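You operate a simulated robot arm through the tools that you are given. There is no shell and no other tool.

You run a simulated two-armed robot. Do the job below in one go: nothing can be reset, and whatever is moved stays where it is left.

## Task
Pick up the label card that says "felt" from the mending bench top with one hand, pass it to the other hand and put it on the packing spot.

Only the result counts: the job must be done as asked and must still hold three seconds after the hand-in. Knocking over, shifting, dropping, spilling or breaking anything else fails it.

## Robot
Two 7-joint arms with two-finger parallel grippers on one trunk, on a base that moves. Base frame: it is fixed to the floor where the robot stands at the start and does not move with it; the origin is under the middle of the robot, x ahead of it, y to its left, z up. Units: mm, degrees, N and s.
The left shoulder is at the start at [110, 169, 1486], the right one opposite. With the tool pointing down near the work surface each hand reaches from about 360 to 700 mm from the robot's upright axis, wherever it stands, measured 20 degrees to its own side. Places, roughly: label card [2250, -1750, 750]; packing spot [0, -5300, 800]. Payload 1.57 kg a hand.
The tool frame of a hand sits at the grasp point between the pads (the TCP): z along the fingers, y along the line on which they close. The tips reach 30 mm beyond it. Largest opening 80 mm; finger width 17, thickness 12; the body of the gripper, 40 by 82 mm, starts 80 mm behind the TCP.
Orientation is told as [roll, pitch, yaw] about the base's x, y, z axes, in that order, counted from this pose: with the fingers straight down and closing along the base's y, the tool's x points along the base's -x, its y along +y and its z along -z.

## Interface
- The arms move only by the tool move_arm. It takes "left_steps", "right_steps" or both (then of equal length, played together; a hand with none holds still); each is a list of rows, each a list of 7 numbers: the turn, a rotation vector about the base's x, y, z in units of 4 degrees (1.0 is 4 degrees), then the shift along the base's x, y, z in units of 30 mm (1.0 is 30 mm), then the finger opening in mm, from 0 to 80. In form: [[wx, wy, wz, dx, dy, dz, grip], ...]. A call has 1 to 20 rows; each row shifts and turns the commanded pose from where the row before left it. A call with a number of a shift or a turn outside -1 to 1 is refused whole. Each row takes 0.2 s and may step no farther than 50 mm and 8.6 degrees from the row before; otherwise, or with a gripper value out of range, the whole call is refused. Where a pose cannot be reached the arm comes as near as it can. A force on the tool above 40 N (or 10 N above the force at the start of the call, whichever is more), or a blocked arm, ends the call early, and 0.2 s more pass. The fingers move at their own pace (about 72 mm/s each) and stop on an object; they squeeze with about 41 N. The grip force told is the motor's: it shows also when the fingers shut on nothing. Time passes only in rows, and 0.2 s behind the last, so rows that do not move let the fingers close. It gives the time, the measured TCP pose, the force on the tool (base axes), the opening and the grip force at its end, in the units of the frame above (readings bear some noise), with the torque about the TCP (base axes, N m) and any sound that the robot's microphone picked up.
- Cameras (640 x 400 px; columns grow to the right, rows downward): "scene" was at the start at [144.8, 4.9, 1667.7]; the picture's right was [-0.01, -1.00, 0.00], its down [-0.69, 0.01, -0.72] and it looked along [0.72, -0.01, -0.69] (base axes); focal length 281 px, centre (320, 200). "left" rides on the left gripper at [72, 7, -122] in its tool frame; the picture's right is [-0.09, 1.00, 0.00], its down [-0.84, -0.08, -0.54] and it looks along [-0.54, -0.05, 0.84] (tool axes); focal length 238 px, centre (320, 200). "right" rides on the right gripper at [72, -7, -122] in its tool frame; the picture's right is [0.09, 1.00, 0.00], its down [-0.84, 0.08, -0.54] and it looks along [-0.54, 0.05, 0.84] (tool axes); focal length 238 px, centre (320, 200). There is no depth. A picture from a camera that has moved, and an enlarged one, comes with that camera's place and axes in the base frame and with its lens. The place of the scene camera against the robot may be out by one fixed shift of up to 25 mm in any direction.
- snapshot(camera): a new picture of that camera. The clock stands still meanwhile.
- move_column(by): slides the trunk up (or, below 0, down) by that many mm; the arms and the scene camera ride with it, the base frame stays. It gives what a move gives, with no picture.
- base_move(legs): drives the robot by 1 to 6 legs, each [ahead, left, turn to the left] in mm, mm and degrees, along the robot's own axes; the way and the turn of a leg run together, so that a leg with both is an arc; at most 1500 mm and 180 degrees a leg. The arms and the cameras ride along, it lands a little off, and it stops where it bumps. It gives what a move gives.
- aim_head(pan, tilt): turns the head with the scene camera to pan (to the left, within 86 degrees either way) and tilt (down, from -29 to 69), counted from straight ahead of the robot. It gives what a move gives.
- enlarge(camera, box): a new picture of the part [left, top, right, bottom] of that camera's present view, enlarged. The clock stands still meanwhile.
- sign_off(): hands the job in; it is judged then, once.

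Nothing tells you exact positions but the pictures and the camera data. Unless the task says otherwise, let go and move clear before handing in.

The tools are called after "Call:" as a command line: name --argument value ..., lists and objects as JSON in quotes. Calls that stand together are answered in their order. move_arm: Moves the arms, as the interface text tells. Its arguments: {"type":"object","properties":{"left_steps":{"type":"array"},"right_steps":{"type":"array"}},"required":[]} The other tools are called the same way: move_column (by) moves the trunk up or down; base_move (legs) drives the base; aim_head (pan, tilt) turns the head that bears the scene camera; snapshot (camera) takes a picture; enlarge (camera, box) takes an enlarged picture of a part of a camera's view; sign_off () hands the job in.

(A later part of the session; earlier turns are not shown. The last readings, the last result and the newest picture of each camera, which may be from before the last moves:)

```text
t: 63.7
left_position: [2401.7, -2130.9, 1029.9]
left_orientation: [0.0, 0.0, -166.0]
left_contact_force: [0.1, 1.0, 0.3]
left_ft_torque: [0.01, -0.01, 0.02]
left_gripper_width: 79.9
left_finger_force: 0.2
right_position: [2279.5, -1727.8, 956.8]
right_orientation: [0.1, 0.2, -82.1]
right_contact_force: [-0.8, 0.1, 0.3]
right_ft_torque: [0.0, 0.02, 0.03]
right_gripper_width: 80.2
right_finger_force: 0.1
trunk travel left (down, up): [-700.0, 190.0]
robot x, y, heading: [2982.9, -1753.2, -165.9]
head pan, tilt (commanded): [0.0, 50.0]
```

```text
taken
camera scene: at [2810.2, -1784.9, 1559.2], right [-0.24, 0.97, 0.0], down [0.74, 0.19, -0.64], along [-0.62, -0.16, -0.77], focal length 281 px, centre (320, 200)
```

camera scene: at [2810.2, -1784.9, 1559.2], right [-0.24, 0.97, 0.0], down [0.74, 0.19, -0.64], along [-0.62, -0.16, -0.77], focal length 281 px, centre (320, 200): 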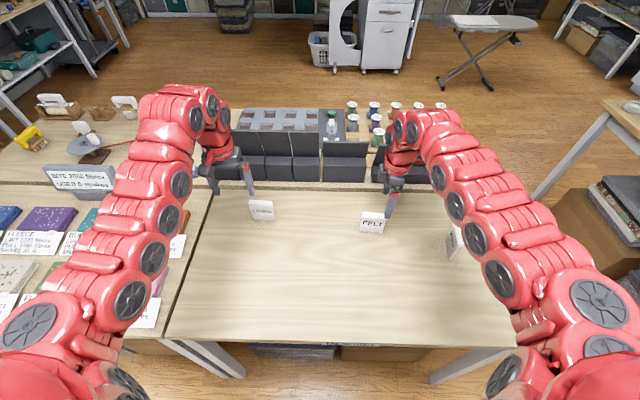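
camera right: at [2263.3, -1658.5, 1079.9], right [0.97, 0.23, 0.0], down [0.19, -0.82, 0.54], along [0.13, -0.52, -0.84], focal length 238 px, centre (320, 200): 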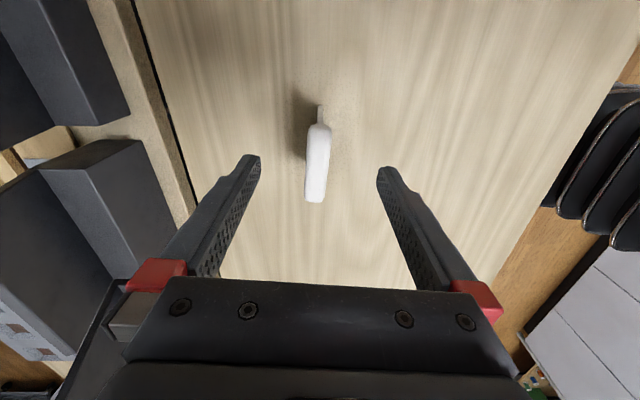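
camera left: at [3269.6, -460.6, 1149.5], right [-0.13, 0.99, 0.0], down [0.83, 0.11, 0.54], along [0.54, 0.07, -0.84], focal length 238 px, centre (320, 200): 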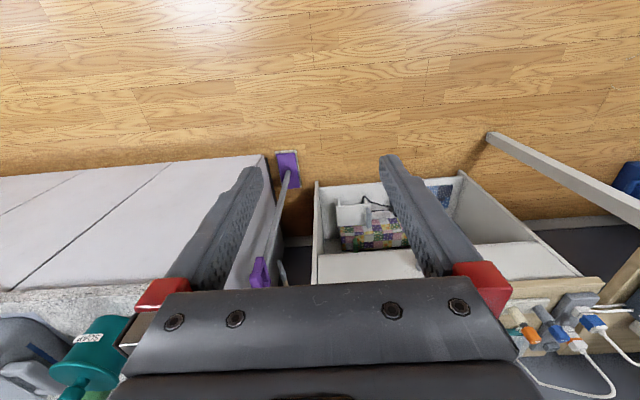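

The bar sits centred between the fingers with the TCP about 22 mm right of its middle, as planned. I'll descend to the bar and close.

Call:
move_arm --right_steps '[[0, 0, 0, 0, 0, -0.74, 80], [0, 0, 0, 0, 0, -0.74, 80], [0, 0, 0, 0, 0, -0.74, 80], [0, 0, 0, 0, 0, -0.74, 80]]'

Call:
snapshot --camera "right"

Call:
enlarge --camera "scene" --box '[320, 120, 480, 250]'

```text
t: 64.7
left_position: [2403.3, -2131.1, 1031.0]
left_orientation: [0.1, 0.0, -165.9]
left_contact_force: [-0.3, -0.1, 0.1]
left_ft_torque: [0.01, -0.02, 0.03]
left_gripper_width: 80.3
left_finger_force: 0.1
right_position: [2281.1, -1729.4, 868.5]
right_orientation: [0.2, 0.2, -82.1]
right_contact_force: [0.3, 0.4, -0.2]
right_ft_torque: [-0.02, -0.02, -0.04]
right_gripper_width: 79.7
right_finger_force: 0.0
trunk travel left (down, up): [-700.0, 190.0]
robot x, y, heading: [2981.2, -1751.9, -166.2]
head pan, tilt (commanded): [0.0, 50.0]
```

```text
taken
camera right: at [2264.1, -1658.7, 990.2], right [0.97, 0.23, 0.0], down [0.19, -0.82, 0.54], along [0.13, -0.53, -0.84], focal length 238 px, centre (320, 200)
```

right: 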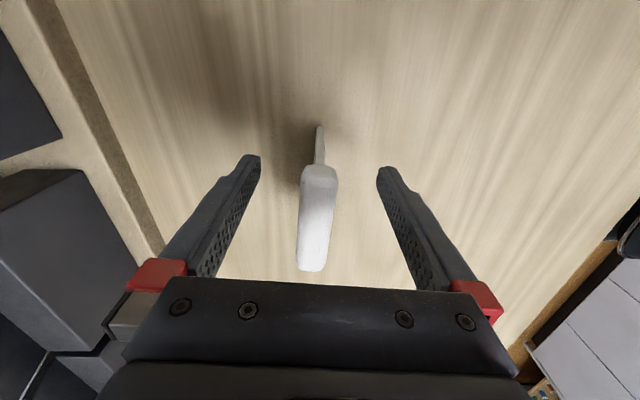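

```text
3.08 times, centred on (400, 185) of scene
camera zoom: at [2810.2, -1784.6, 1559.3], right [-0.24, 0.97, 0.0], down [0.74, 0.19, -0.64], along [-0.62, -0.16, -0.77], focal length 864 px, centre (74, 246)
```

zoom: 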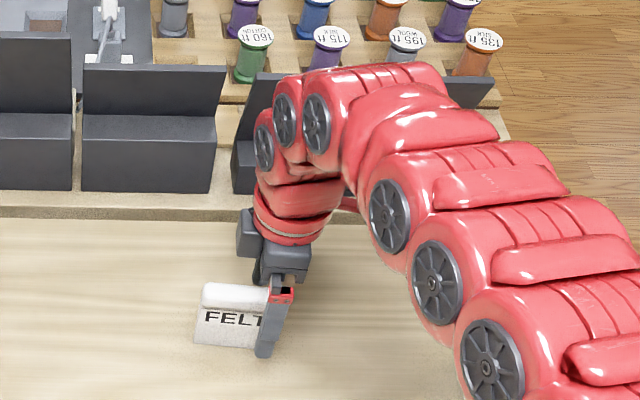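

The fingers straddle the bar's right part. Closing now.

Call:
move_arm --right_steps '[[0, 0, 0, 0, 0, 0, 5], [0, 0, 0, 0, 0, 0, 5], [0, 0, 0, 0, 0, 0, 5], [0, 0, 0, 0, 0, 0, 5], [0, 0, 0, 0, 0, 0, 5]]'

Call:
snapshot --camera "right"

```text
t: 65.9
left_position: [2403.6, -2131.6, 1031.7]
left_orientation: [0.0, 0.2, -165.9]
left_contact_force: [-1.0, -0.4, -0.5]
left_ft_torque: [0.04, 0.0, 0.01]
left_gripper_width: 79.9
left_finger_force: 0.1
right_position: [2280.3, -1728.8, 868.6]
right_orientation: [0.0, 0.1, -82.1]
right_contact_force: [0.3, 0.0, 0.8]
right_ft_torque: [-0.01, 0.0, 0.04]
right_gripper_width: 21.1
right_finger_force: 34.3
trunk travel left (down, up): [-700.0, 190.0]
robot x, y, heading: [2983.0, -1752.9, -165.8]
head pan, tilt (commanded): [0.0, 50.0]
```

```text
taken
camera right: at [2264.2, -1658.9, 991.2], right [0.97, 0.23, 0.0], down [0.19, -0.82, 0.54], along [0.12, -0.53, -0.84], focal length 238 px, centre (320, 200)
```

right: 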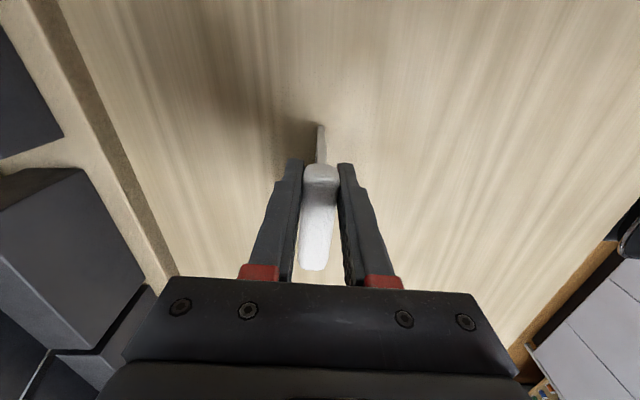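

Gripped at 21 mm width. I'll lift the card straight up and check it.

Call:
move_arm --right_steps '[[0, 0, 0, 0, 0, 0.5, 5], [0, 0, 0, 0, 0, 0.8, 5], [0, 0, 0, 0, 0, 0.8, 5], [0, 0, 0, 0, 0, 0.8, 5], [0, 0, 0, 0, 0, 0.8, 5], [0, 0, 0, 0, 0, 0.8, 5]]'

Call:
snapshot --camera "scene"

Call:
enlarge --camera "scene" --box '[280, 90, 480, 240]'

```text
t: 67.3
left_position: [2402.6, -2131.3, 1030.8]
left_orientation: [0.0, 0.0, -166.0]
left_contact_force: [1.0, -0.3, -0.7]
left_ft_torque: [0.01, -0.04, 0.0]
left_gripper_width: 79.8
left_finger_force: 0.1
right_position: [2278.0, -1729.5, 1004.3]
right_orientation: [0.1, 0.1, -82.1]
right_contact_force: [0.2, -0.3, -0.5]
right_ft_torque: [-0.02, 0.01, -0.03]
right_gripper_width: 21.0
right_finger_force: 34.6
trunk travel left (down, up): [-700.0, 190.0]
robot x, y, heading: [2980.6, -1753.4, -165.9]
head pan, tilt (commanded): [0.0, 50.0]
```

```text
taken
camera scene: at [2811.3, -1784.3, 1559.4], right [-0.24, 0.97, 0.0], down [0.74, 0.19, -0.64], along [-0.62, -0.16, -0.77], focal length 281 px, centre (320, 200)
```

scene: 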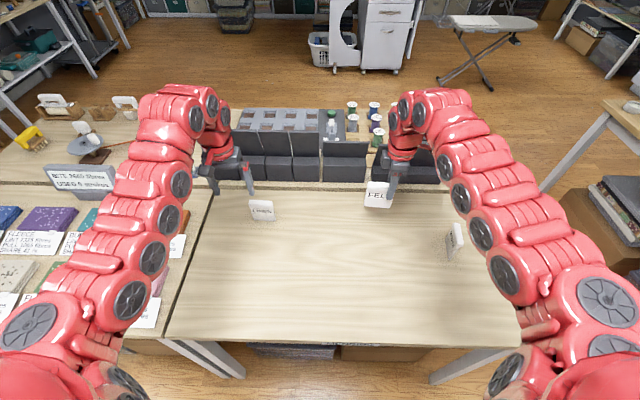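

```text
2.67 times, centred on (380, 165) of scene
camera zoom: at [2811.3, -1784.3, 1559.4], right [-0.24, 0.97, 0.0], down [0.74, 0.19, -0.64], along [-0.62, -0.16, -0.77], focal length 749 px, centre (160, 293)
```

zoom: 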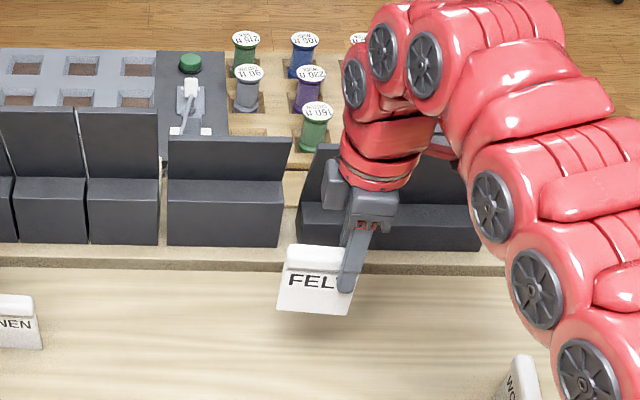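

The card is held upright and clear. I'll back the base away from the bench before the hand-over.

Call:
base_move --legs '[[-250, 0, 0]]'

Call:
snapshot --camera "scene"

```text
t: 69.1
left_position: [2647.0, -2069.4, 1030.3]
left_orientation: [0.0, 0.0, -165.9]
left_contact_force: [0.0, -1.0, -0.5]
left_ft_torque: [0.02, 0.01, 0.05]
left_gripper_width: 80.4
left_finger_force: 0.1
right_position: [2522.6, -1664.6, 1003.3]
right_orientation: [0.0, 0.2, -82.2]
right_contact_force: [0.4, 0.0, 0.3]
right_ft_torque: [0.0, -0.01, 0.01]
right_gripper_width: 20.9
right_finger_force: 34.4
trunk travel left (down, up): [-700.0, 190.0]
robot x, y, heading: [3223.7, -1692.1, -166.1]
head pan, tilt (commanded): [0.0, 50.0]
```

```text
taken
camera scene: at [3055.3, -1723.2, 1559.3], right [-0.24, 0.97, 0.0], down [0.74, 0.18, -0.64], along [-0.62, -0.15, -0.77], focal length 281 px, centre (320, 200)
```

scene: 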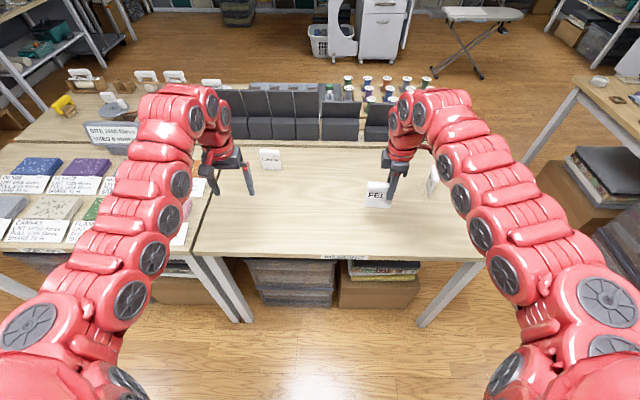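

The card is clear of the bench. I'll shift the right hand toward my middle and, at the same time, yaw the left hand so its fingers also close across the card, with its camera on the outer side.

Call:
move_arm --left_steps '[[0, 0, -1, 0, 0, 0, 80], [0, 0, -1, 0, 0, 0, 80], [0, 0, -1, 0, 0, 0, 80], [0, 0, -1, 0, 0, 0, 80], [0, 0, -1, 0, 0, 0, 80], [0, 0, -1, 0, 0, 0, 80], [0, 0, -1, 0, 0, 0, 80], [0, 0, -1, 0, 0, 0, 80], [0, 0, -1, 0, 0, 0, 80], [0, 0, -1, 0, 0, 0, 80]]' --right_steps '[[0, 0, 0, 0.11, -0.44, 0, 5], [0, 0, 0, 0.11, -0.44, 0, 5], [0, 0, 0, 0.11, -0.44, 0, 5], [0, 0, 0, 0.11, -0.44, 0, 5], [0, 0, 0, 0.11, -0.44, 0, 5], [0, 0, 0, 0.11, -0.44, 0, 5], [0, 0, 0, 0.11, -0.44, 0, 5], [0, 0, 0, 0.11, -0.44, 0, 5], [0, 0, 0, 0.11, -0.44, 0, 5], [0, 0, 0, 0.11, -0.44, 0, 5]]'

Call:
snapshot --camera "scene"

```text
t: 71.3
left_position: [2648.5, -2068.2, 1029.8]
left_orientation: [0.0, 0.1, 154.0]
left_contact_force: [0.4, 0.3, 0.1]
left_ft_torque: [0.01, -0.01, 0.04]
left_gripper_width: 79.9
left_finger_force: 0.0
right_position: [2556.3, -1799.0, 1003.7]
right_orientation: [0.0, 0.2, -82.2]
right_contact_force: [0.6, -0.1, -1.2]
right_ft_torque: [0.05, -0.01, 0.01]
right_gripper_width: 20.8
right_finger_force: 34.2
trunk travel left (down, up): [-700.0, 190.0]
robot x, y, heading: [3224.4, -1690.6, -166.1]
head pan, tilt (commanded): [0.0, 50.0]
```

```text
taken
camera scene: at [3055.8, -1723.7, 1559.3], right [-0.24, 0.97, 0.0], down [0.74, 0.18, -0.64], along [-0.62, -0.15, -0.77], focal length 281 px, centre (320, 200)
```

scene: 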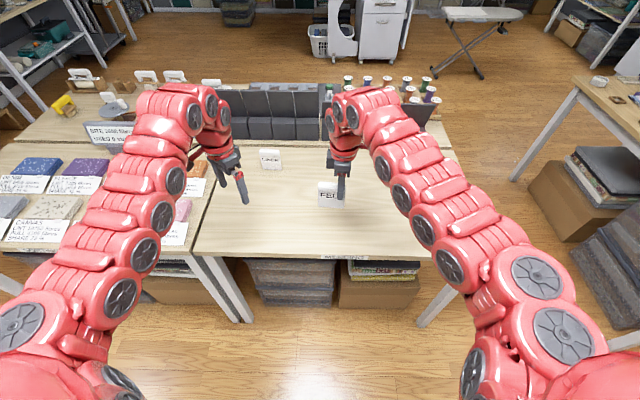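

Left yaw is progressing well. Finishing the yaw and then leaning the left hand outward about 36°.

Call:
move_arm --left_steps '[[0, 0, -1, 0, 0, 0, 80], [0, 0, -1, 0, 0, 0, 80], [0, 0, -1, 0, 0, 0, 80], [0, 0, -1, 0, 0, 0, 80], [0, 0, -1, 0, 0, 0, 80], [0, 0, -1, 0, 0, 0, 80], [0, 0, -1, 0, 0, 0, 80], [0, 0, -1, 0, 0, 0, 80], [0, 0, -1, 0, 0, 0, 80], [0, 0, -1, 0, 0, 0, 80], [0, 0, -1, 0, 0, 0, 80], [0, 0, -1, 0, 0, 0, 80], [0, 0, -1, 0, 0, 0, 80], [0, 0, -1, 0, 0, 0, 80]]'

Call:
move_arm --left_steps '[[0.99, 0.14, 0, 0, 0, 0, 80], [0.99, 0.14, 0, 0, 0, 0, 80], [0.99, 0.14, 0, 0, 0, 0, 80], [0.99, 0.14, 0, 0, 0, 0, 80], [0.99, 0.14, 0, 0, 0, 0, 80], [0.99, 0.14, 0, 0, 0, 0, 80], [0.99, 0.14, 0, 0, 0, 0, 80], [0.99, 0.14, 0, 0, 0, 0, 80], [0.99, 0.14, 0, 0, 0, 0, 80]]'

Call:
snapshot --camera "scene"

Call:
snapshot --camera "left"

```text
t: 74.3
left_position: [2647.0, -2069.0, 1029.8]
left_orientation: [0.0, 0.2, 97.9]
left_contact_force: [0.3, -0.6, -0.5]
left_ft_torque: [0.01, 0.02, -0.03]
left_gripper_width: 80.2
left_finger_force: 0.1
right_position: [2555.2, -1798.6, 1003.5]
right_orientation: [0.0, 0.2, -82.2]
right_contact_force: [-0.2, 0.0, -0.6]
right_ft_torque: [0.03, -0.02, -0.01]
right_gripper_width: 20.8
right_finger_force: 34.4
trunk travel left (down, up): [-700.0, 190.0]
robot x, y, heading: [3225.1, -1688.6, -166.2]
head pan, tilt (commanded): [0.0, 50.0]
```

```text
t: 76.3
left_position: [2646.7, -2068.1, 1030.7]
left_orientation: [0.1, -36.1, 98.0]
left_contact_force: [0.1, 0.1, 1.1]
left_ft_torque: [0.0, 0.01, -0.04]
left_gripper_width: 80.3
left_finger_force: 0.0
right_position: [2556.3, -1798.7, 1002.8]
right_orientation: [0.0, 0.3, -82.2]
right_contact_force: [-0.5, 0.2, -0.3]
right_ft_torque: [0.03, -0.02, 0.01]
right_gripper_width: 21.0
right_finger_force: 34.3
trunk travel left (down, up): [-700.0, 190.0]
robot x, y, heading: [3227.0, -1693.6, -166.3]
head pan, tilt (commanded): [0.0, 50.0]
```

```text
taken
camera scene: at [3055.6, -1723.6, 1559.3], right [-0.24, 0.97, 0.0], down [0.74, 0.18, -0.64], along [-0.62, -0.15, -0.77], focal length 281 px, centre (320, 200)
```

scene: 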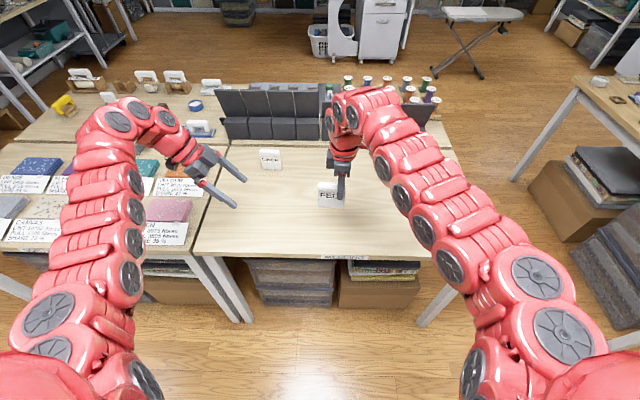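

```text
taken
camera left: at [2659.0, -2198.0, 1086.1], right [-1.0, -0.06, 0.05], down [0.03, 0.36, 0.93], along [-0.08, 0.93, -0.36], focal length 238 px, centre (320, 200)
```

left: 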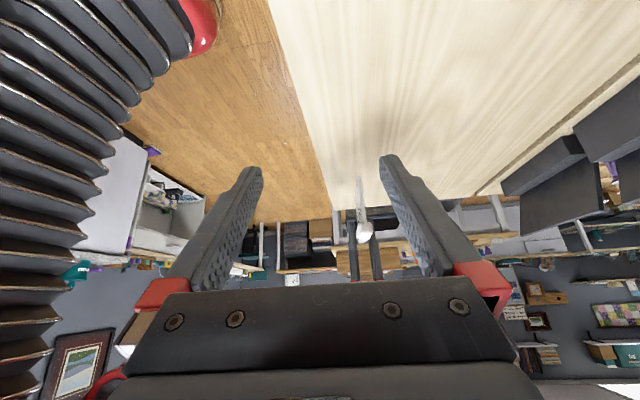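

The left hand is leaned 36° and its camera sees the card edge-on ahead. I'll bring it to a pre-grasp point about 100 mm to the card's left.

Call:
move_arm --left_steps '[[0, 0, 0, -0.466, 0.814, -0.175, 80], [0, 0, 0, -0.466, 0.814, -0.175, 80], [0, 0, 0, -0.466, 0.814, -0.175, 80], [0, 0, 0, -0.466, 0.814, -0.175, 80], [0, 0, 0, -0.466, 0.814, -0.175, 80]]'

Call:
snapshot --camera "left"

Call:
enlarge --camera "scene" --box '[160, 80, 400, 230]'

```text
t: 77.5
left_position: [2578.2, -1945.3, 1002.7]
left_orientation: [0.0, -35.9, 98.0]
left_contact_force: [0.2, 0.0, -0.6]
left_ft_torque: [0.01, 0.0, 0.03]
left_gripper_width: 79.7
left_finger_force: 0.1
right_position: [2555.3, -1798.9, 1003.5]
right_orientation: [-0.1, 0.2, -82.2]
right_contact_force: [0.1, 0.7, -0.1]
right_ft_torque: [0.03, 0.0, 0.01]
right_gripper_width: 21.1
right_finger_force: 34.7
trunk travel left (down, up): [-700.0, 190.0]
robot x, y, heading: [3229.9, -1692.6, -165.9]
head pan, tilt (commanded): [0.0, 50.0]
```

```text
taken
camera left: at [2588.9, -2074.6, 1059.1], right [-1.0, -0.07, 0.05], down [0.03, 0.37, 0.93], along [-0.08, 0.93, -0.36], focal length 238 px, centre (320, 200)
```

left: 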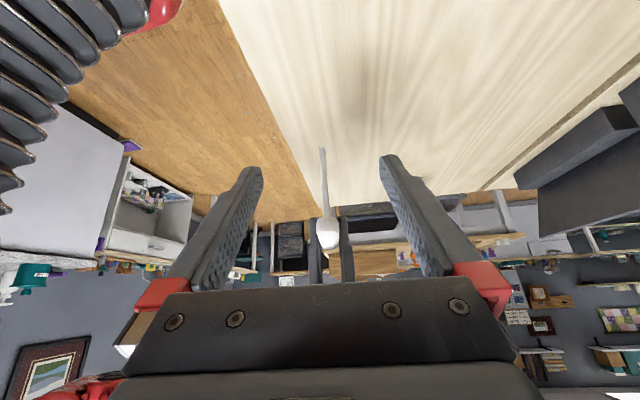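

```text
2.67 times, centred on (280, 155) of scene
camera zoom: at [3055.2, -1722.3, 1559.3], right [-0.24, 0.97, 0.0], down [0.74, 0.18, -0.64], along [-0.62, -0.15, -0.77], focal length 749 px, centre (427, 320)
```

zoom: 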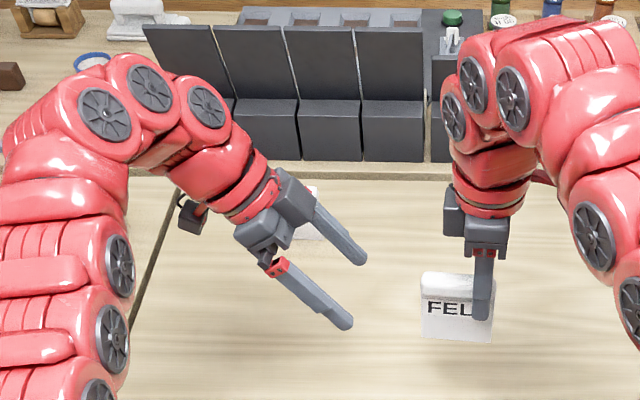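

Alignment in the closing direction agrees with the calculation within 2 mm. I'll zoom in on the card end to check its height before going in.

Call:
enlarge --camera "left" --box '[270, 130, 380, 290]'

Call:
enlarge --camera "right" --box '[200, 60, 440, 300]'

```text
2.50 times, centred on (325, 210) of left
camera zoom: at [2588.9, -2074.6, 1059.1], right [-1.0, -0.07, 0.05], down [0.03, 0.37, 0.93], along [-0.08, 0.93, -0.36], focal length 596 px, centre (308, 175)
```

zoom: 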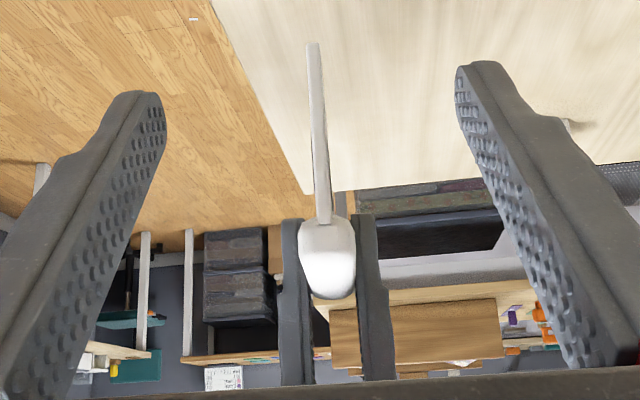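

```text
1.67 times, centred on (320, 180) of right
camera zoom: at [2539.9, -1727.7, 1125.2], right [0.97, 0.23, 0.0], down [0.19, -0.82, 0.54], along [0.12, -0.53, -0.84], focal length 397 px, centre (320, 233)
```

zoom: 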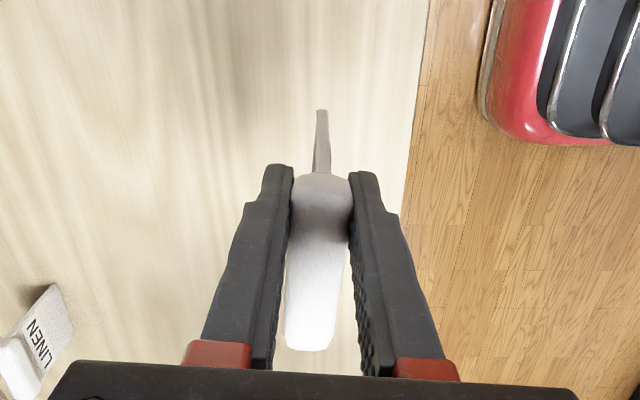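

The card plane is centred between the left fingers. I'll slide the left hand in along the card's width until its fingers straddle the bar's left part.

Call:
move_arm --left_steps '[[0, 0, 0, -0.115, 0.82, 0.03, 80], [0, 0, 0, -0.115, 0.82, 0.03, 80], [0, 0, 0, -0.115, 0.82, 0.03, 80], [0, 0, 0, -0.115, 0.82, 0.03, 80]]'

Call:
snapshot --camera "left"

Call:
enlarge --camera "scene" --box '[240, 120, 400, 220]'

Call:
snapshot --camera "right"

```text
t: 78.5
left_position: [2562.6, -1844.9, 1006.9]
left_orientation: [0.0, -35.9, 97.9]
left_contact_force: [0.0, 0.0, -0.1]
left_ft_torque: [-0.01, -0.03, 0.02]
left_gripper_width: 80.0
left_finger_force: 0.1
right_position: [2555.2, -1798.4, 1003.7]
right_orientation: [-0.1, 0.0, -82.2]
right_contact_force: [0.1, 0.0, 0.0]
right_ft_torque: [-0.04, -0.01, 0.0]
right_gripper_width: 21.0
right_finger_force: 34.1
trunk travel left (down, up): [-700.0, 190.0]
robot x, y, heading: [3225.8, -1689.8, -166.3]
head pan, tilt (commanded): [0.0, 50.0]
```

```text
taken
camera left: at [2574.9, -1974.0, 1063.4], right [-1.0, -0.06, 0.05], down [0.03, 0.37, 0.93], along [-0.08, 0.93, -0.36], focal length 238 px, centre (320, 200)
```

left: 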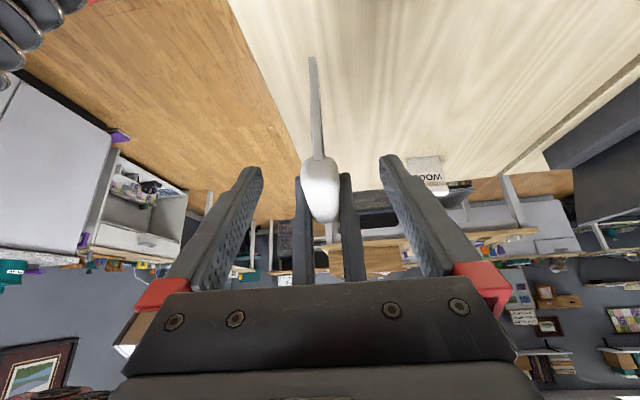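

```text
4.00 times, centred on (320, 170) of scene
camera zoom: at [3055.5, -1722.0, 1559.4], right [-0.24, 0.97, 0.0], down [0.74, 0.18, -0.64], along [-0.62, -0.15, -0.77], focal length 1123 px, centre (320, 320)
```

zoom: 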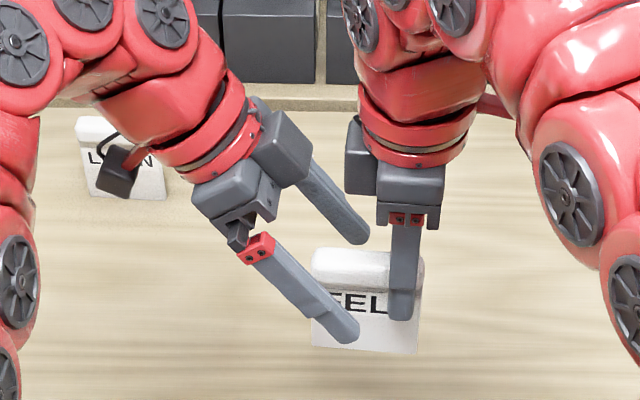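

```text
taken
camera right: at [2540.1, -1727.5, 1125.4], right [0.97, 0.23, 0.0], down [0.19, -0.82, 0.54], along [0.12, -0.53, -0.84], focal length 238 px, centre (320, 200)
```

right: 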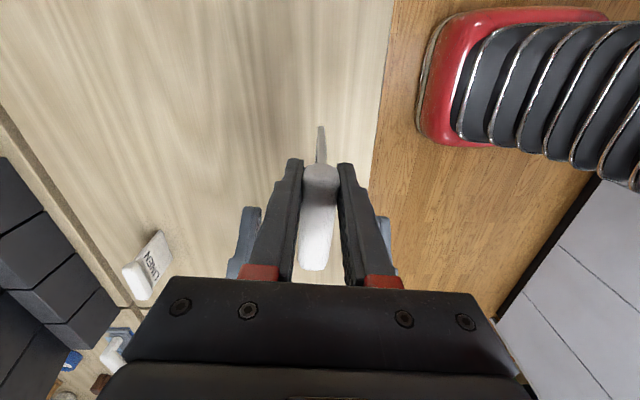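

The left fingers straddle the bar's left part, with a clear gap to the right fingers. Closing the left hand.

Call:
move_arm --left_steps '[[0, 0, 0, 0, 0, 0, 5], [0, 0, 0, 0, 0, 0, 5], [0, 0, 0, 0, 0, 0, 5], [0, 0, 0, 0, 0, 0, 5], [0, 0, 0, 0, 0, 0, 5]]'

Call:
enlarge --camera "scene" --box '[240, 120, 400, 220]'

Call:
snapshot --camera "left"

```text
t: 79.7
left_position: [2563.5, -1846.7, 1007.3]
left_orientation: [0.0, -35.9, 98.0]
left_contact_force: [-4.4, 0.8, -2.1]
left_ft_torque: [-0.07, -0.02, 0.05]
left_gripper_width: 20.7
left_finger_force: 34.3
right_position: [2556.4, -1798.8, 1002.6]
right_orientation: [-0.1, 0.2, -82.2]
right_contact_force: [4.9, -0.2, 1.0]
right_ft_torque: [-0.01, 0.0, 0.16]
right_gripper_width: 20.9
right_finger_force: 34.3
trunk travel left (down, up): [-700.0, 190.0]
robot x, y, heading: [3228.1, -1691.6, -166.0]
head pan, tilt (commanded): [0.0, 50.0]
```

```text
4.00 times, centred on (320, 170) of scene
camera zoom: at [3055.7, -1723.2, 1559.4], right [-0.24, 0.97, 0.0], down [0.74, 0.18, -0.64], along [-0.62, -0.15, -0.77], focal length 1123 px, centre (320, 320)
```

zoom: 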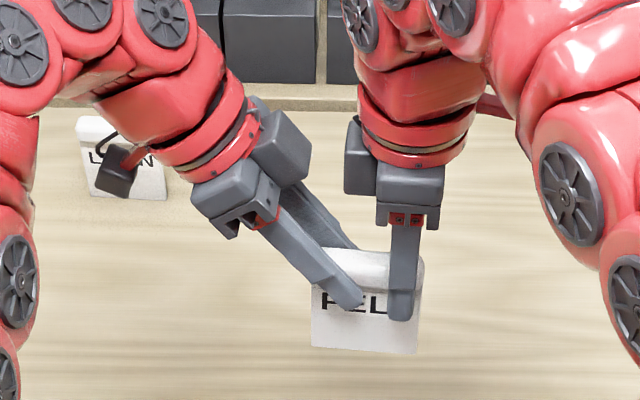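

```text
taken
camera left: at [2575.0, -1975.5, 1063.4], right [-1.0, -0.06, 0.05], down [0.03, 0.37, 0.93], along [-0.08, 0.93, -0.36], focal length 238 px, centre (320, 200)
```

left: 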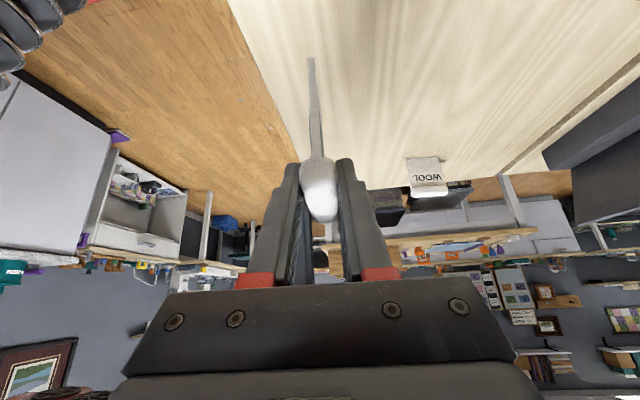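

Both hands hold the bar. I'll open the right hand while the left holds still.

Call:
move_arm --right_steps '[[0, 0, 0, 0, 0, 0, 40], [0, 0, 0, 0, 0, 0, 70], [0, 0, 0, 0, 0, 0, 70], [0, 0, 0, 0, 0, 0, 70]]' --left_steps '[[0, 0, 0, 0, 0, 0, 5], [0, 0, 0, 0, 0, 0, 5], [0, 0, 0, 0, 0, 0, 5], [0, 0, 0, 0, 0, 0, 5]]'

Call:
enlarge --camera "scene" --box '[240, 120, 400, 220]'

```text
t: 80.7
left_position: [2563.6, -1846.0, 1007.7]
left_orientation: [0.0, -35.9, 97.9]
left_contact_force: [-0.6, 0.2, 0.7]
left_ft_torque: [0.01, -0.01, 0.03]
left_gripper_width: 20.9
left_finger_force: 34.4
right_position: [2555.8, -1798.2, 1002.7]
right_orientation: [0.0, 0.2, -82.1]
right_contact_force: [-0.2, 1.2, -0.9]
right_ft_torque: [0.01, -0.02, 0.01]
right_gripper_width: 69.8
right_finger_force: 0.0
trunk travel left (down, up): [-700.0, 190.0]
robot x, y, heading: [3227.9, -1692.4, -166.0]
head pan, tilt (commanded): [0.0, 50.0]
```

```text
4.00 times, centred on (320, 170) of scene
camera zoom: at [3055.7, -1723.1, 1559.4], right [-0.24, 0.97, 0.0], down [0.74, 0.18, -0.64], along [-0.62, -0.15, -0.77], focal length 1123 px, centre (320, 320)
```

zoom: 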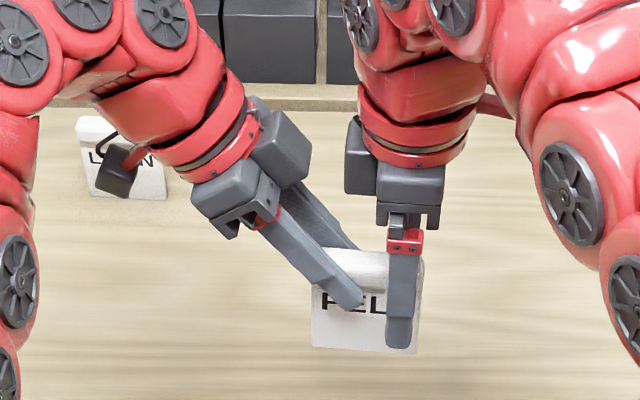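

The left hand alone holds the card now. I'll slide the right hand off to the right.

Call:
move_arm --right_steps '[[0, 0, 0, -0.11, 0.8, 0, 70], [0, 0, 0, -0.11, 0.8, 0, 70], [0, 0, 0, -0.11, 0.8, 0.1, 70], [0, 0, 0, -0.11, 0.8, 0.3, 70], [0, 0, 0, -0.11, 0.8, 0.5, 70], [0, 0, 0, -0.11, 0.8, 0.5, 70], [0, 0, 0, -0.11, 0.8, 0.5, 70]]' --left_steps '[[0, 0, 0, 0, 0, 0, 5], [0, 0, 0, 0, 0, 0, 5], [0, 0, 0, 0, 0, 0, 5], [0, 0, 0, 0, 0, 0, 5], [0, 0, 0, 0, 0, 0, 5], [0, 0, 0, 0, 0, 0, 5], [0, 0, 0, 0, 0, 0, 5]]'

Call:
snapshot --camera "scene"

Call:
enlarge --camera "scene" --box '[240, 120, 400, 220]'

```text
t: 82.3
left_position: [2563.7, -1845.1, 1007.7]
left_orientation: [0.1, -35.9, 97.8]
left_contact_force: [0.2, 0.1, -0.8]
left_ft_torque: [0.03, 0.02, 0.02]
left_gripper_width: 20.9
left_finger_force: 34.5
right_position: [2534.2, -1631.2, 1060.5]
right_orientation: [0.1, 0.1, -82.2]
right_contact_force: [-0.2, -0.1, 0.6]
right_ft_torque: [-0.05, -0.03, 0.0]
right_gripper_width: 70.0
right_finger_force: 0.0
trunk travel left (down, up): [-700.0, 190.0]
robot x, y, heading: [3225.4, -1694.2, -165.8]
head pan, tilt (commanded): [0.0, 50.0]
```

```text
taken
camera scene: at [3056.0, -1722.2, 1559.4], right [-0.24, 0.97, 0.0], down [0.74, 0.18, -0.64], along [-0.62, -0.15, -0.77], focal length 281 px, centre (320, 200)
```

scene: 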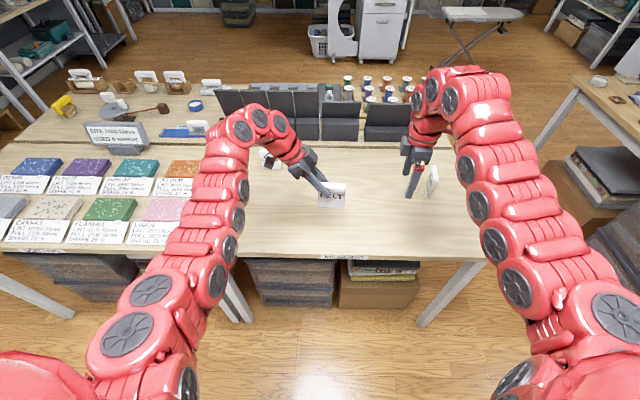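

```text
4.00 times, centred on (320, 170) of scene
camera zoom: at [3056.0, -1722.2, 1559.4], right [-0.24, 0.97, 0.0], down [0.74, 0.18, -0.64], along [-0.62, -0.15, -0.77], focal length 1123 px, centre (320, 320)
```

zoom: 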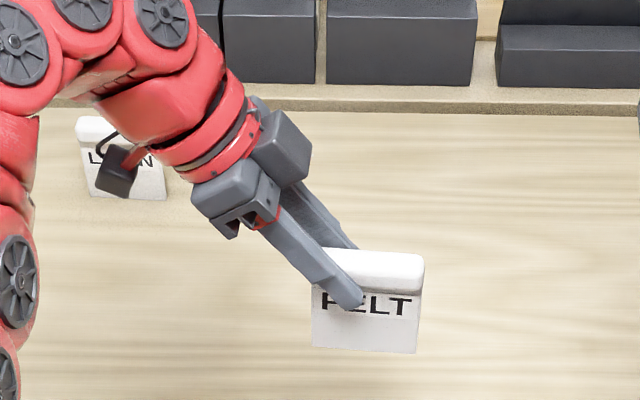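

The hand-over worked: the left hand alone holds the FELT card. I'll raise the trunk for clearance and turn left to face down the corridor, then check the way.

Call:
move_column --by 100

Call:
base_move --legs '[[0, 0, 90]]'

Call:
aim_head --pan 0 --tilt 35

Call:
snapshot --camera "scene"

```text
t: 83.6
left_position: [2562.9, -1846.3, 1106.7]
left_orientation: [-0.1, -36.0, 98.0]
left_contact_force: [-0.1, 0.8, -0.9]
left_ft_torque: [0.01, 0.04, 0.02]
left_gripper_width: 20.8
left_finger_force: 34.0
right_position: [2534.2, -1631.9, 1160.7]
right_orientation: [0.0, 0.1, -82.4]
right_contact_force: [-0.7, -0.3, 0.8]
right_ft_torque: [-0.01, 0.01, -0.05]
right_gripper_width: 70.2
right_finger_force: 0.1
trunk travel left (down, up): [-800.0, 90.0]
robot x, y, heading: [3228.3, -1692.3, -166.3]
head pan, tilt (commanded): [0.0, 50.0]
```

```text
t: 87.9
left_position: [3382.5, -2352.7, 1107.3]
left_orientation: [0.0, -35.9, -171.9]
left_contact_force: [-0.7, 0.0, -0.4]
left_ft_torque: [0.01, 0.0, 0.0]
left_gripper_width: 5.0
left_finger_force: 0.1
right_position: [3166.8, -2383.7, 1159.6]
right_orientation: [-0.1, 0.2, 7.9]
right_contact_force: [-0.2, 0.6, 0.4]
right_ft_torque: [0.0, 0.0, 0.02]
right_gripper_width: 70.0
right_finger_force: 0.0
trunk travel left (down, up): [-800.0, 90.0]
robot x, y, heading: [3225.7, -1689.1, -76.1]
head pan, tilt (commanded): [0.0, 50.0]
```

```text
t: 88.6
left_position: [3381.9, -2354.5, 1106.7]
left_orientation: [0.1, -36.0, -171.8]
left_contact_force: [0.1, -0.2, 0.0]
left_ft_torque: [-0.01, -0.02, -0.01]
left_gripper_width: 5.0
left_finger_force: 0.1
right_position: [3167.0, -2384.2, 1160.8]
right_orientation: [0.0, 0.0, 7.9]
right_contact_force: [0.1, 0.2, -0.5]
right_ft_torque: [-0.01, 0.0, 0.01]
right_gripper_width: 69.8
right_finger_force: 0.0
trunk travel left (down, up): [-800.0, 90.0]
robot x, y, heading: [3225.5, -1691.6, -75.9]
head pan, tilt (commanded): [0.0, 35.0]
```

```text
taken
camera scene: at [3249.3, -1848.7, 1681.0], right [-0.97, -0.24, 0.0], down [-0.14, 0.56, -0.82], along [0.2, -0.79, -0.57], focal length 281 px, centre (320, 200)
```

scene: 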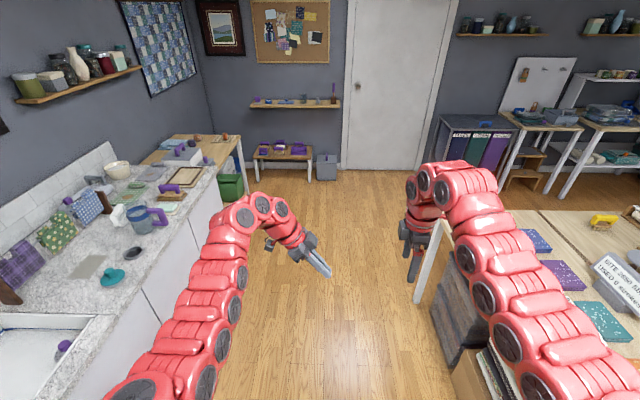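

The left gripper reads 5 mm with no force, so the card slipped out during the turn. I need to find where it went before doing anything else.

Call:
aim_head --pan -35 --tilt 55

Call:
snapshot --camera "scene"

Call:
aim_head --pan 0 --tilt 60

Call:
snapshot --camera "scene"

Call:
snapshot --camera "left"

Call:
snapshot --camera "right"

```text
t: 89.6
left_position: [3382.2, -2353.3, 1107.0]
left_orientation: [0.0, -36.0, -171.9]
left_contact_force: [-0.4, -0.2, 0.5]
left_ft_torque: [-0.01, 0.01, 0.0]
left_gripper_width: 4.9
left_finger_force: 0.2
right_position: [3167.4, -2384.9, 1159.7]
right_orientation: [0.0, 0.1, 7.9]
right_contact_force: [0.5, 0.1, 0.2]
right_ft_torque: [0.02, 0.01, 0.04]
right_gripper_width: 69.7
right_finger_force: 0.0
trunk travel left (down, up): [-800.0, 90.0]
robot x, y, heading: [3226.4, -1691.1, -75.9]
head pan, tilt (commanded): [-35.0, 55.0]
```

```text
taken
camera scene: at [3202.2, -1830.7, 1652.9], right [-0.93, 0.36, 0.0], down [0.29, 0.76, -0.57], along [-0.21, -0.54, -0.82], focal length 281 px, centre (320, 200)
```

scene: 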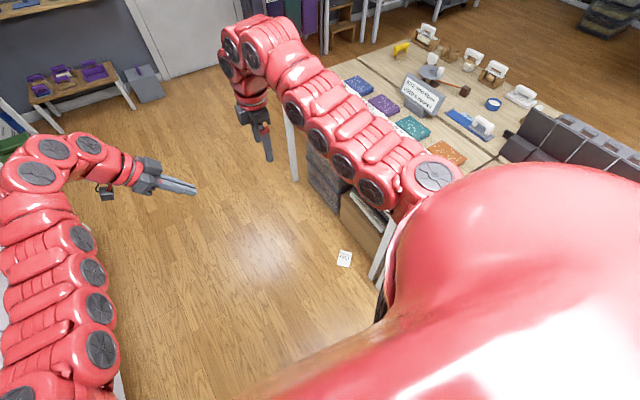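

```text
t: 90.7
left_position: [3381.7, -2354.3, 1106.5]
left_orientation: [0.0, -35.9, -171.9]
left_contact_force: [0.7, 0.5, -0.5]
left_ft_torque: [0.01, 0.01, 0.03]
left_gripper_width: 5.2
left_finger_force: 0.1
right_position: [3166.8, -2384.2, 1161.1]
right_orientation: [0.0, 0.1, 7.9]
right_contact_force: [-0.4, 0.5, 0.3]
right_ft_torque: [-0.02, -0.01, -0.01]
right_gripper_width: 70.2
right_finger_force: 0.1
trunk travel left (down, up): [-800.0, 90.0]
robot x, y, heading: [3223.9, -1690.4, -76.2]
head pan, tilt (commanded): [0.0, 60.0]
```

```text
taken
camera scene: at [3244.0, -1828.0, 1646.8], right [-0.97, -0.24, 0.0], down [-0.21, 0.84, -0.5], along [0.12, -0.49, -0.87], focal length 281 px, centre (320, 200)
```

scene: 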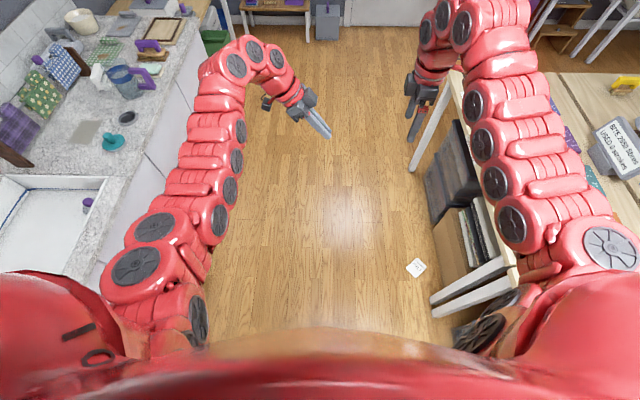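

```text
taken
camera left: at [3511.9, -2342.0, 1163.5], right [0.07, -1.0, 0.05], down [-0.37, 0.03, 0.93], along [-0.93, -0.08, -0.36], focal length 238 px, centre (320, 200)
```

left: 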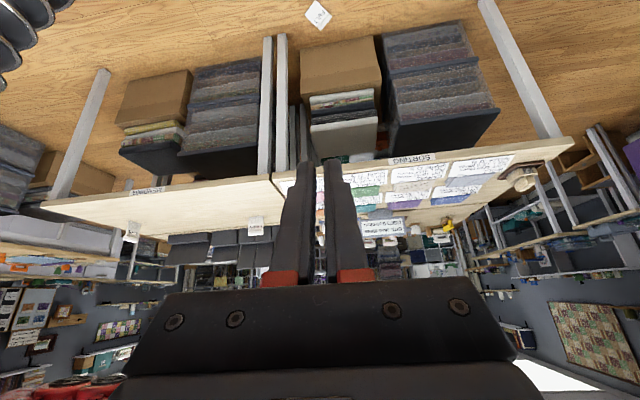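

```text
taken
camera right: at [3097.6, -2400.2, 1282.6], right [-0.23, 0.97, 0.0], down [0.82, 0.19, 0.54], along [0.53, 0.12, -0.84], focal length 238 px, centre (320, 200)
```

right: 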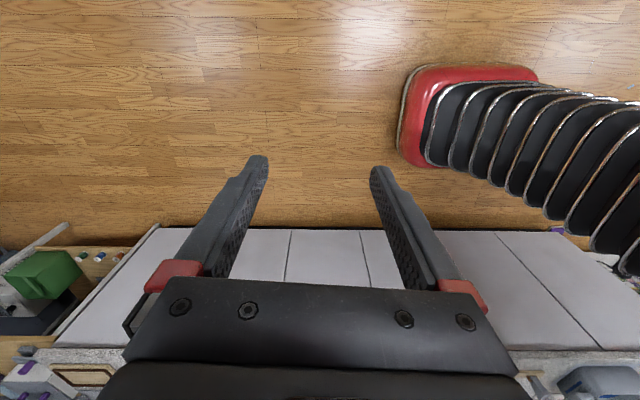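

The card is lying on the floor by the bench, near [2805, -2450], and the other cards still stand. I'll look closely at how it lies.

Call:
enlarge --camera "scene" --box '[390, 240, 450, 290]'

Call:
enlarge --camera "left" --box '[290, 0, 350, 40]'

Call:
enlarge --camera "left" --box '[90, 130, 350, 290]'

```text
8.00 times, centred on (420, 265) of scene
camera zoom: at [3244.0, -1828.0, 1646.8], right [-0.97, -0.24, 0.0], down [-0.21, 0.84, -0.5], along [0.12, -0.49, -0.87], focal length 2246 px, centre (-480, -320)
```

zoom: 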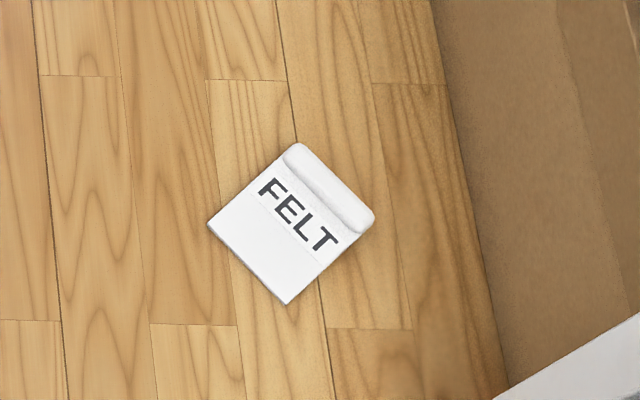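

```text
10.00 times, centred on (320, 20) of left
camera zoom: at [3511.9, -2342.0, 1163.5], right [0.07, -1.0, 0.05], down [-0.37, 0.03, 0.93], along [-0.93, -0.08, -0.36], focal length 2384 px, centre (320, 2000)
```

zoom: 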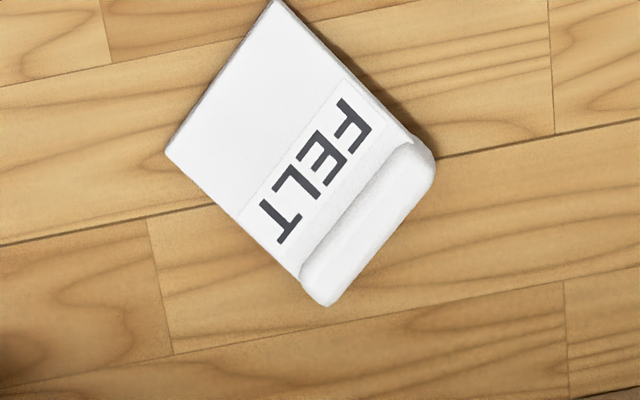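

```text
2.46 times, centred on (220, 210) of left
camera zoom: at [3511.9, -2342.0, 1163.5], right [0.07, -1.0, 0.05], down [-0.37, 0.03, 0.93], along [-0.93, -0.08, -0.36], focal length 587 px, centre (566, 175)
```

zoom: 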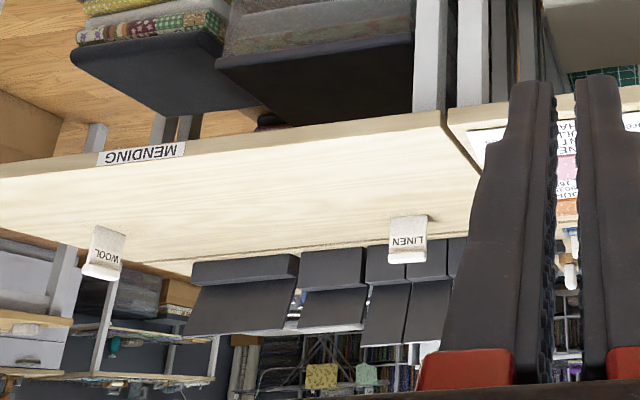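

The card lies flat, face up, on clear floor about 80 mm from a box, and the trunk's long travel lets me reach the floor. I'll drive up alongside it and turn to face it.

Call:
base_move --legs '[[837, 0, 0], [0, 0, -91.6]]'

Call:
aim_head --pan 0 --tilt 65

Call:
snapshot --camera "scene"

Call:
snapshot --camera "right"

```text
t: 99.1
left_position: [2764.1, -2650.3, 1107.3]
left_orientation: [0.0, -35.8, 95.6]
left_contact_force: [0.3, -0.1, 0.1]
left_ft_torque: [0.01, -0.01, 0.0]
left_gripper_width: 5.1
left_finger_force: 0.0
right_position: [2744.2, -2434.2, 1160.5]
right_orientation: [0.1, 0.1, -84.8]
right_contact_force: [0.2, -0.8, 0.5]
right_ft_torque: [0.03, -0.04, 0.0]
right_gripper_width: 70.0
right_finger_force: 0.1
trunk travel left (down, up): [-800.0, 90.0]
robot x, y, heading: [3432.3, -2524.0, -168.4]
head pan, tilt (commanded): [0.0, 60.0]
```

```text
t: 99.8
left_position: [2764.2, -2650.6, 1107.2]
left_orientation: [0.1, -35.9, 95.4]
left_contact_force: [0.6, 0.4, -0.1]
left_ft_torque: [0.03, 0.01, 0.0]
left_gripper_width: 5.0
left_finger_force: 0.0
right_position: [2743.1, -2435.5, 1161.2]
right_orientation: [0.0, 0.1, -84.7]
right_contact_force: [1.1, 0.0, -0.6]
right_ft_torque: [0.0, 0.0, 0.01]
right_gripper_width: 70.0
right_finger_force: 0.1
trunk travel left (down, up): [-800.0, 90.0]
robot x, y, heading: [3432.1, -2522.3, -168.4]
head pan, tilt (commanded): [0.0, 65.0]
```

```text
taken
camera scene: at [3277.2, -2546.6, 1641.3], right [-0.2, 0.98, 0.0], down [0.89, 0.18, -0.42], along [-0.41, -0.08, -0.91], focal length 281 px, centre (320, 200)
```

scene: 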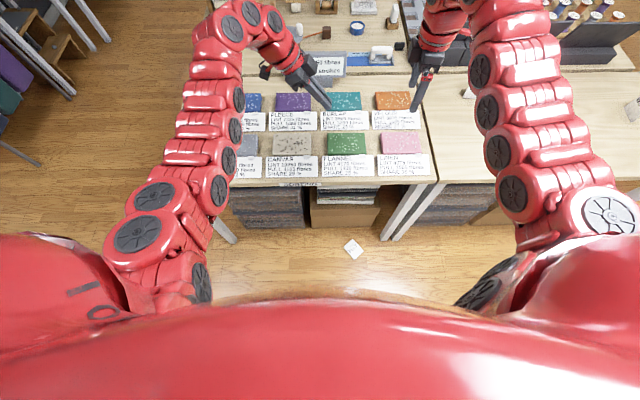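

```text
taken
camera right: at [2731.4, -2363.7, 1282.7], right [0.98, 0.18, 0.0], down [0.15, -0.83, 0.54], along [0.1, -0.53, -0.84], focal length 238 px, centre (320, 200)
```

right: 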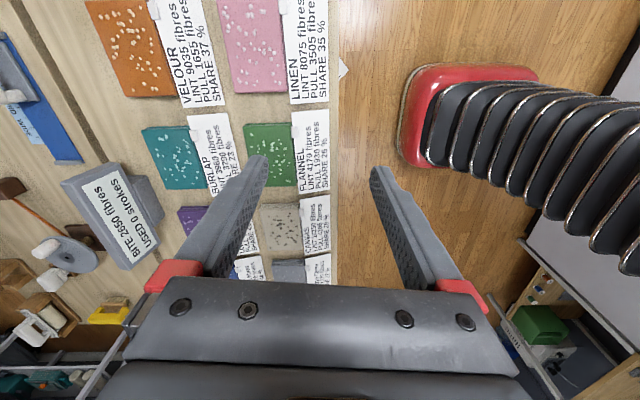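

I'm placed well: the card is about 595 mm ahead and 210 mm to the right. I'll draw both hands in and down over the clear corridor floor before lowering the trunk.

Call:
move_arm --left_steps '[[-0.814, -0.079, 0, 0.84, -0.633, -0.5, 40], [-0.814, -0.079, 0, 0.84, -0.633, -0.6, 40], [-0.814, -0.079, 0, 0.84, -0.633, -0.78, 40], [-0.814, -0.079, 0, 0.84, -0.633, -0.78, 40], [-0.814, -0.079, 0, 0.84, -0.633, -0.78, 40], [-0.814, -0.079, 0, 0.84, -0.633, -0.78, 40], [-0.814, -0.079, 0, 0.84, -0.633, -0.78, 40], [-0.814, -0.079, 0, 0.84, -0.633, -0.78, 40], [-0.814, -0.079, 0, 0.84, -0.633, -0.78, 40], [-0.814, -0.079, 0, 0.84, -0.633, -0.78, 40], [-0.814, -0.079, 0, 0.84, -0.633, -0.78, 40]]' --right_steps '[[0, 0, -0.93, 0.657, 0.215, -0.94, 80], [0, 0, -0.93, 0.657, 0.215, -0.94, 80], [0, 0, -0.93, 0.657, 0.215, -0.94, 80], [0, 0, -0.93, 0.657, 0.215, -0.94, 80], [0, 0, -0.93, 0.657, 0.215, -0.94, 80], [0, 0, -0.93, 0.657, 0.215, -0.94, 80], [0, 0, -0.93, 0.657, 0.215, -0.94, 80], [0, 0, -0.93, 0.657, 0.215, -0.94, 80], [0, 0, -0.93, 0.657, 0.215, -0.94, 80], [0, 0, -0.93, 0.657, 0.215, -0.94, 80], [0, 0, -0.93, 0.657, 0.215, -0.94, 80]]'

Call:
snapshot --camera "scene"

```text
t: 102.2
left_position: [3016.0, -2866.0, 854.8]
left_orientation: [0.0, 0.3, 95.4]
left_contact_force: [-0.2, -0.2, -0.4]
left_ft_torque: [0.01, -0.02, -0.01]
left_gripper_width: 40.0
left_finger_force: 0.1
left hand out of reach, approached as far as the arm can: row 4, 5
right_position: [2818.0, -2370.2, 970.8]
right_orientation: [0.0, 0.2, -109.6]
right_contact_force: [0.2, 0.5, -0.5]
right_ft_torque: [0.04, -0.02, -0.03]
right_gripper_width: 79.9
right_finger_force: 0.1
right hand out of reach, approached as far as the arm can: row 1, 2, 3, 4, 5, 6, 8
trunk travel left (down, up): [-800.0, 90.0]
robot x, y, heading: [3435.1, -2523.2, -169.0]
head pan, tilt (commanded): [0.0, 65.0]
```

```text
taken
camera scene: at [3278.1, -2547.1, 1641.3], right [-0.2, 0.98, 0.0], down [0.89, 0.18, -0.42], along [-0.41, -0.08, -0.91], focal length 281 px, centre (320, 200)
```

scene: 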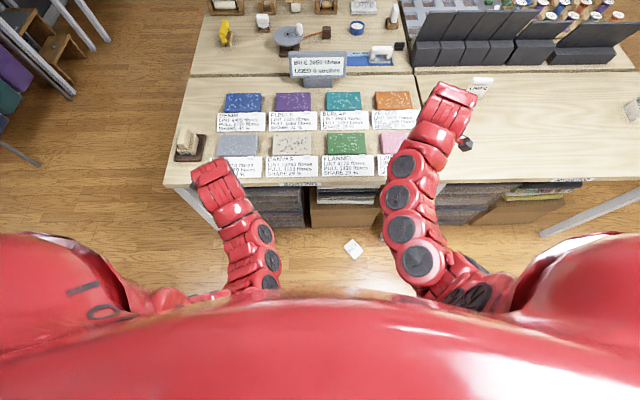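

The left hand is tucked; the right got only partway. I'll continue it inward and down in smaller steps.

Call:
move_arm --right_steps '[[0, 0, 0, 0.4, 0.08, -0.5, 80], [0, 0, 0, 0.4, 0.08, -0.5, 80], [0, 0, 0, 0.4, 0.08, -0.6, 80], [0, 0, 0, 0.4, 0.08, -0.6, 80], [0, 0, 0, 0.5, 0.1, -0.6, 80], [0, 0, 0, 0.5, 0.1, -0.6, 80]]'

```text
t: 103.6
left_position: [3014.6, -2866.6, 853.9]
left_orientation: [0.0, 0.1, 95.4]
left_contact_force: [0.3, 0.1, 0.5]
left_ft_torque: [-0.02, -0.03, 0.04]
left_gripper_width: 40.1
left_finger_force: 0.1
right_position: [2893.3, -2356.8, 869.2]
right_orientation: [0.0, 0.1, -109.5]
right_contact_force: [0.0, -0.4, -0.7]
right_ft_torque: [0.0, -0.01, 0.0]
right_gripper_width: 80.0
right_finger_force: 0.1
trunk travel left (down, up): [-800.0, 90.0]
robot x, y, heading: [3433.0, -2525.6, -168.7]
head pan, tilt (commanded): [0.0, 65.0]
```

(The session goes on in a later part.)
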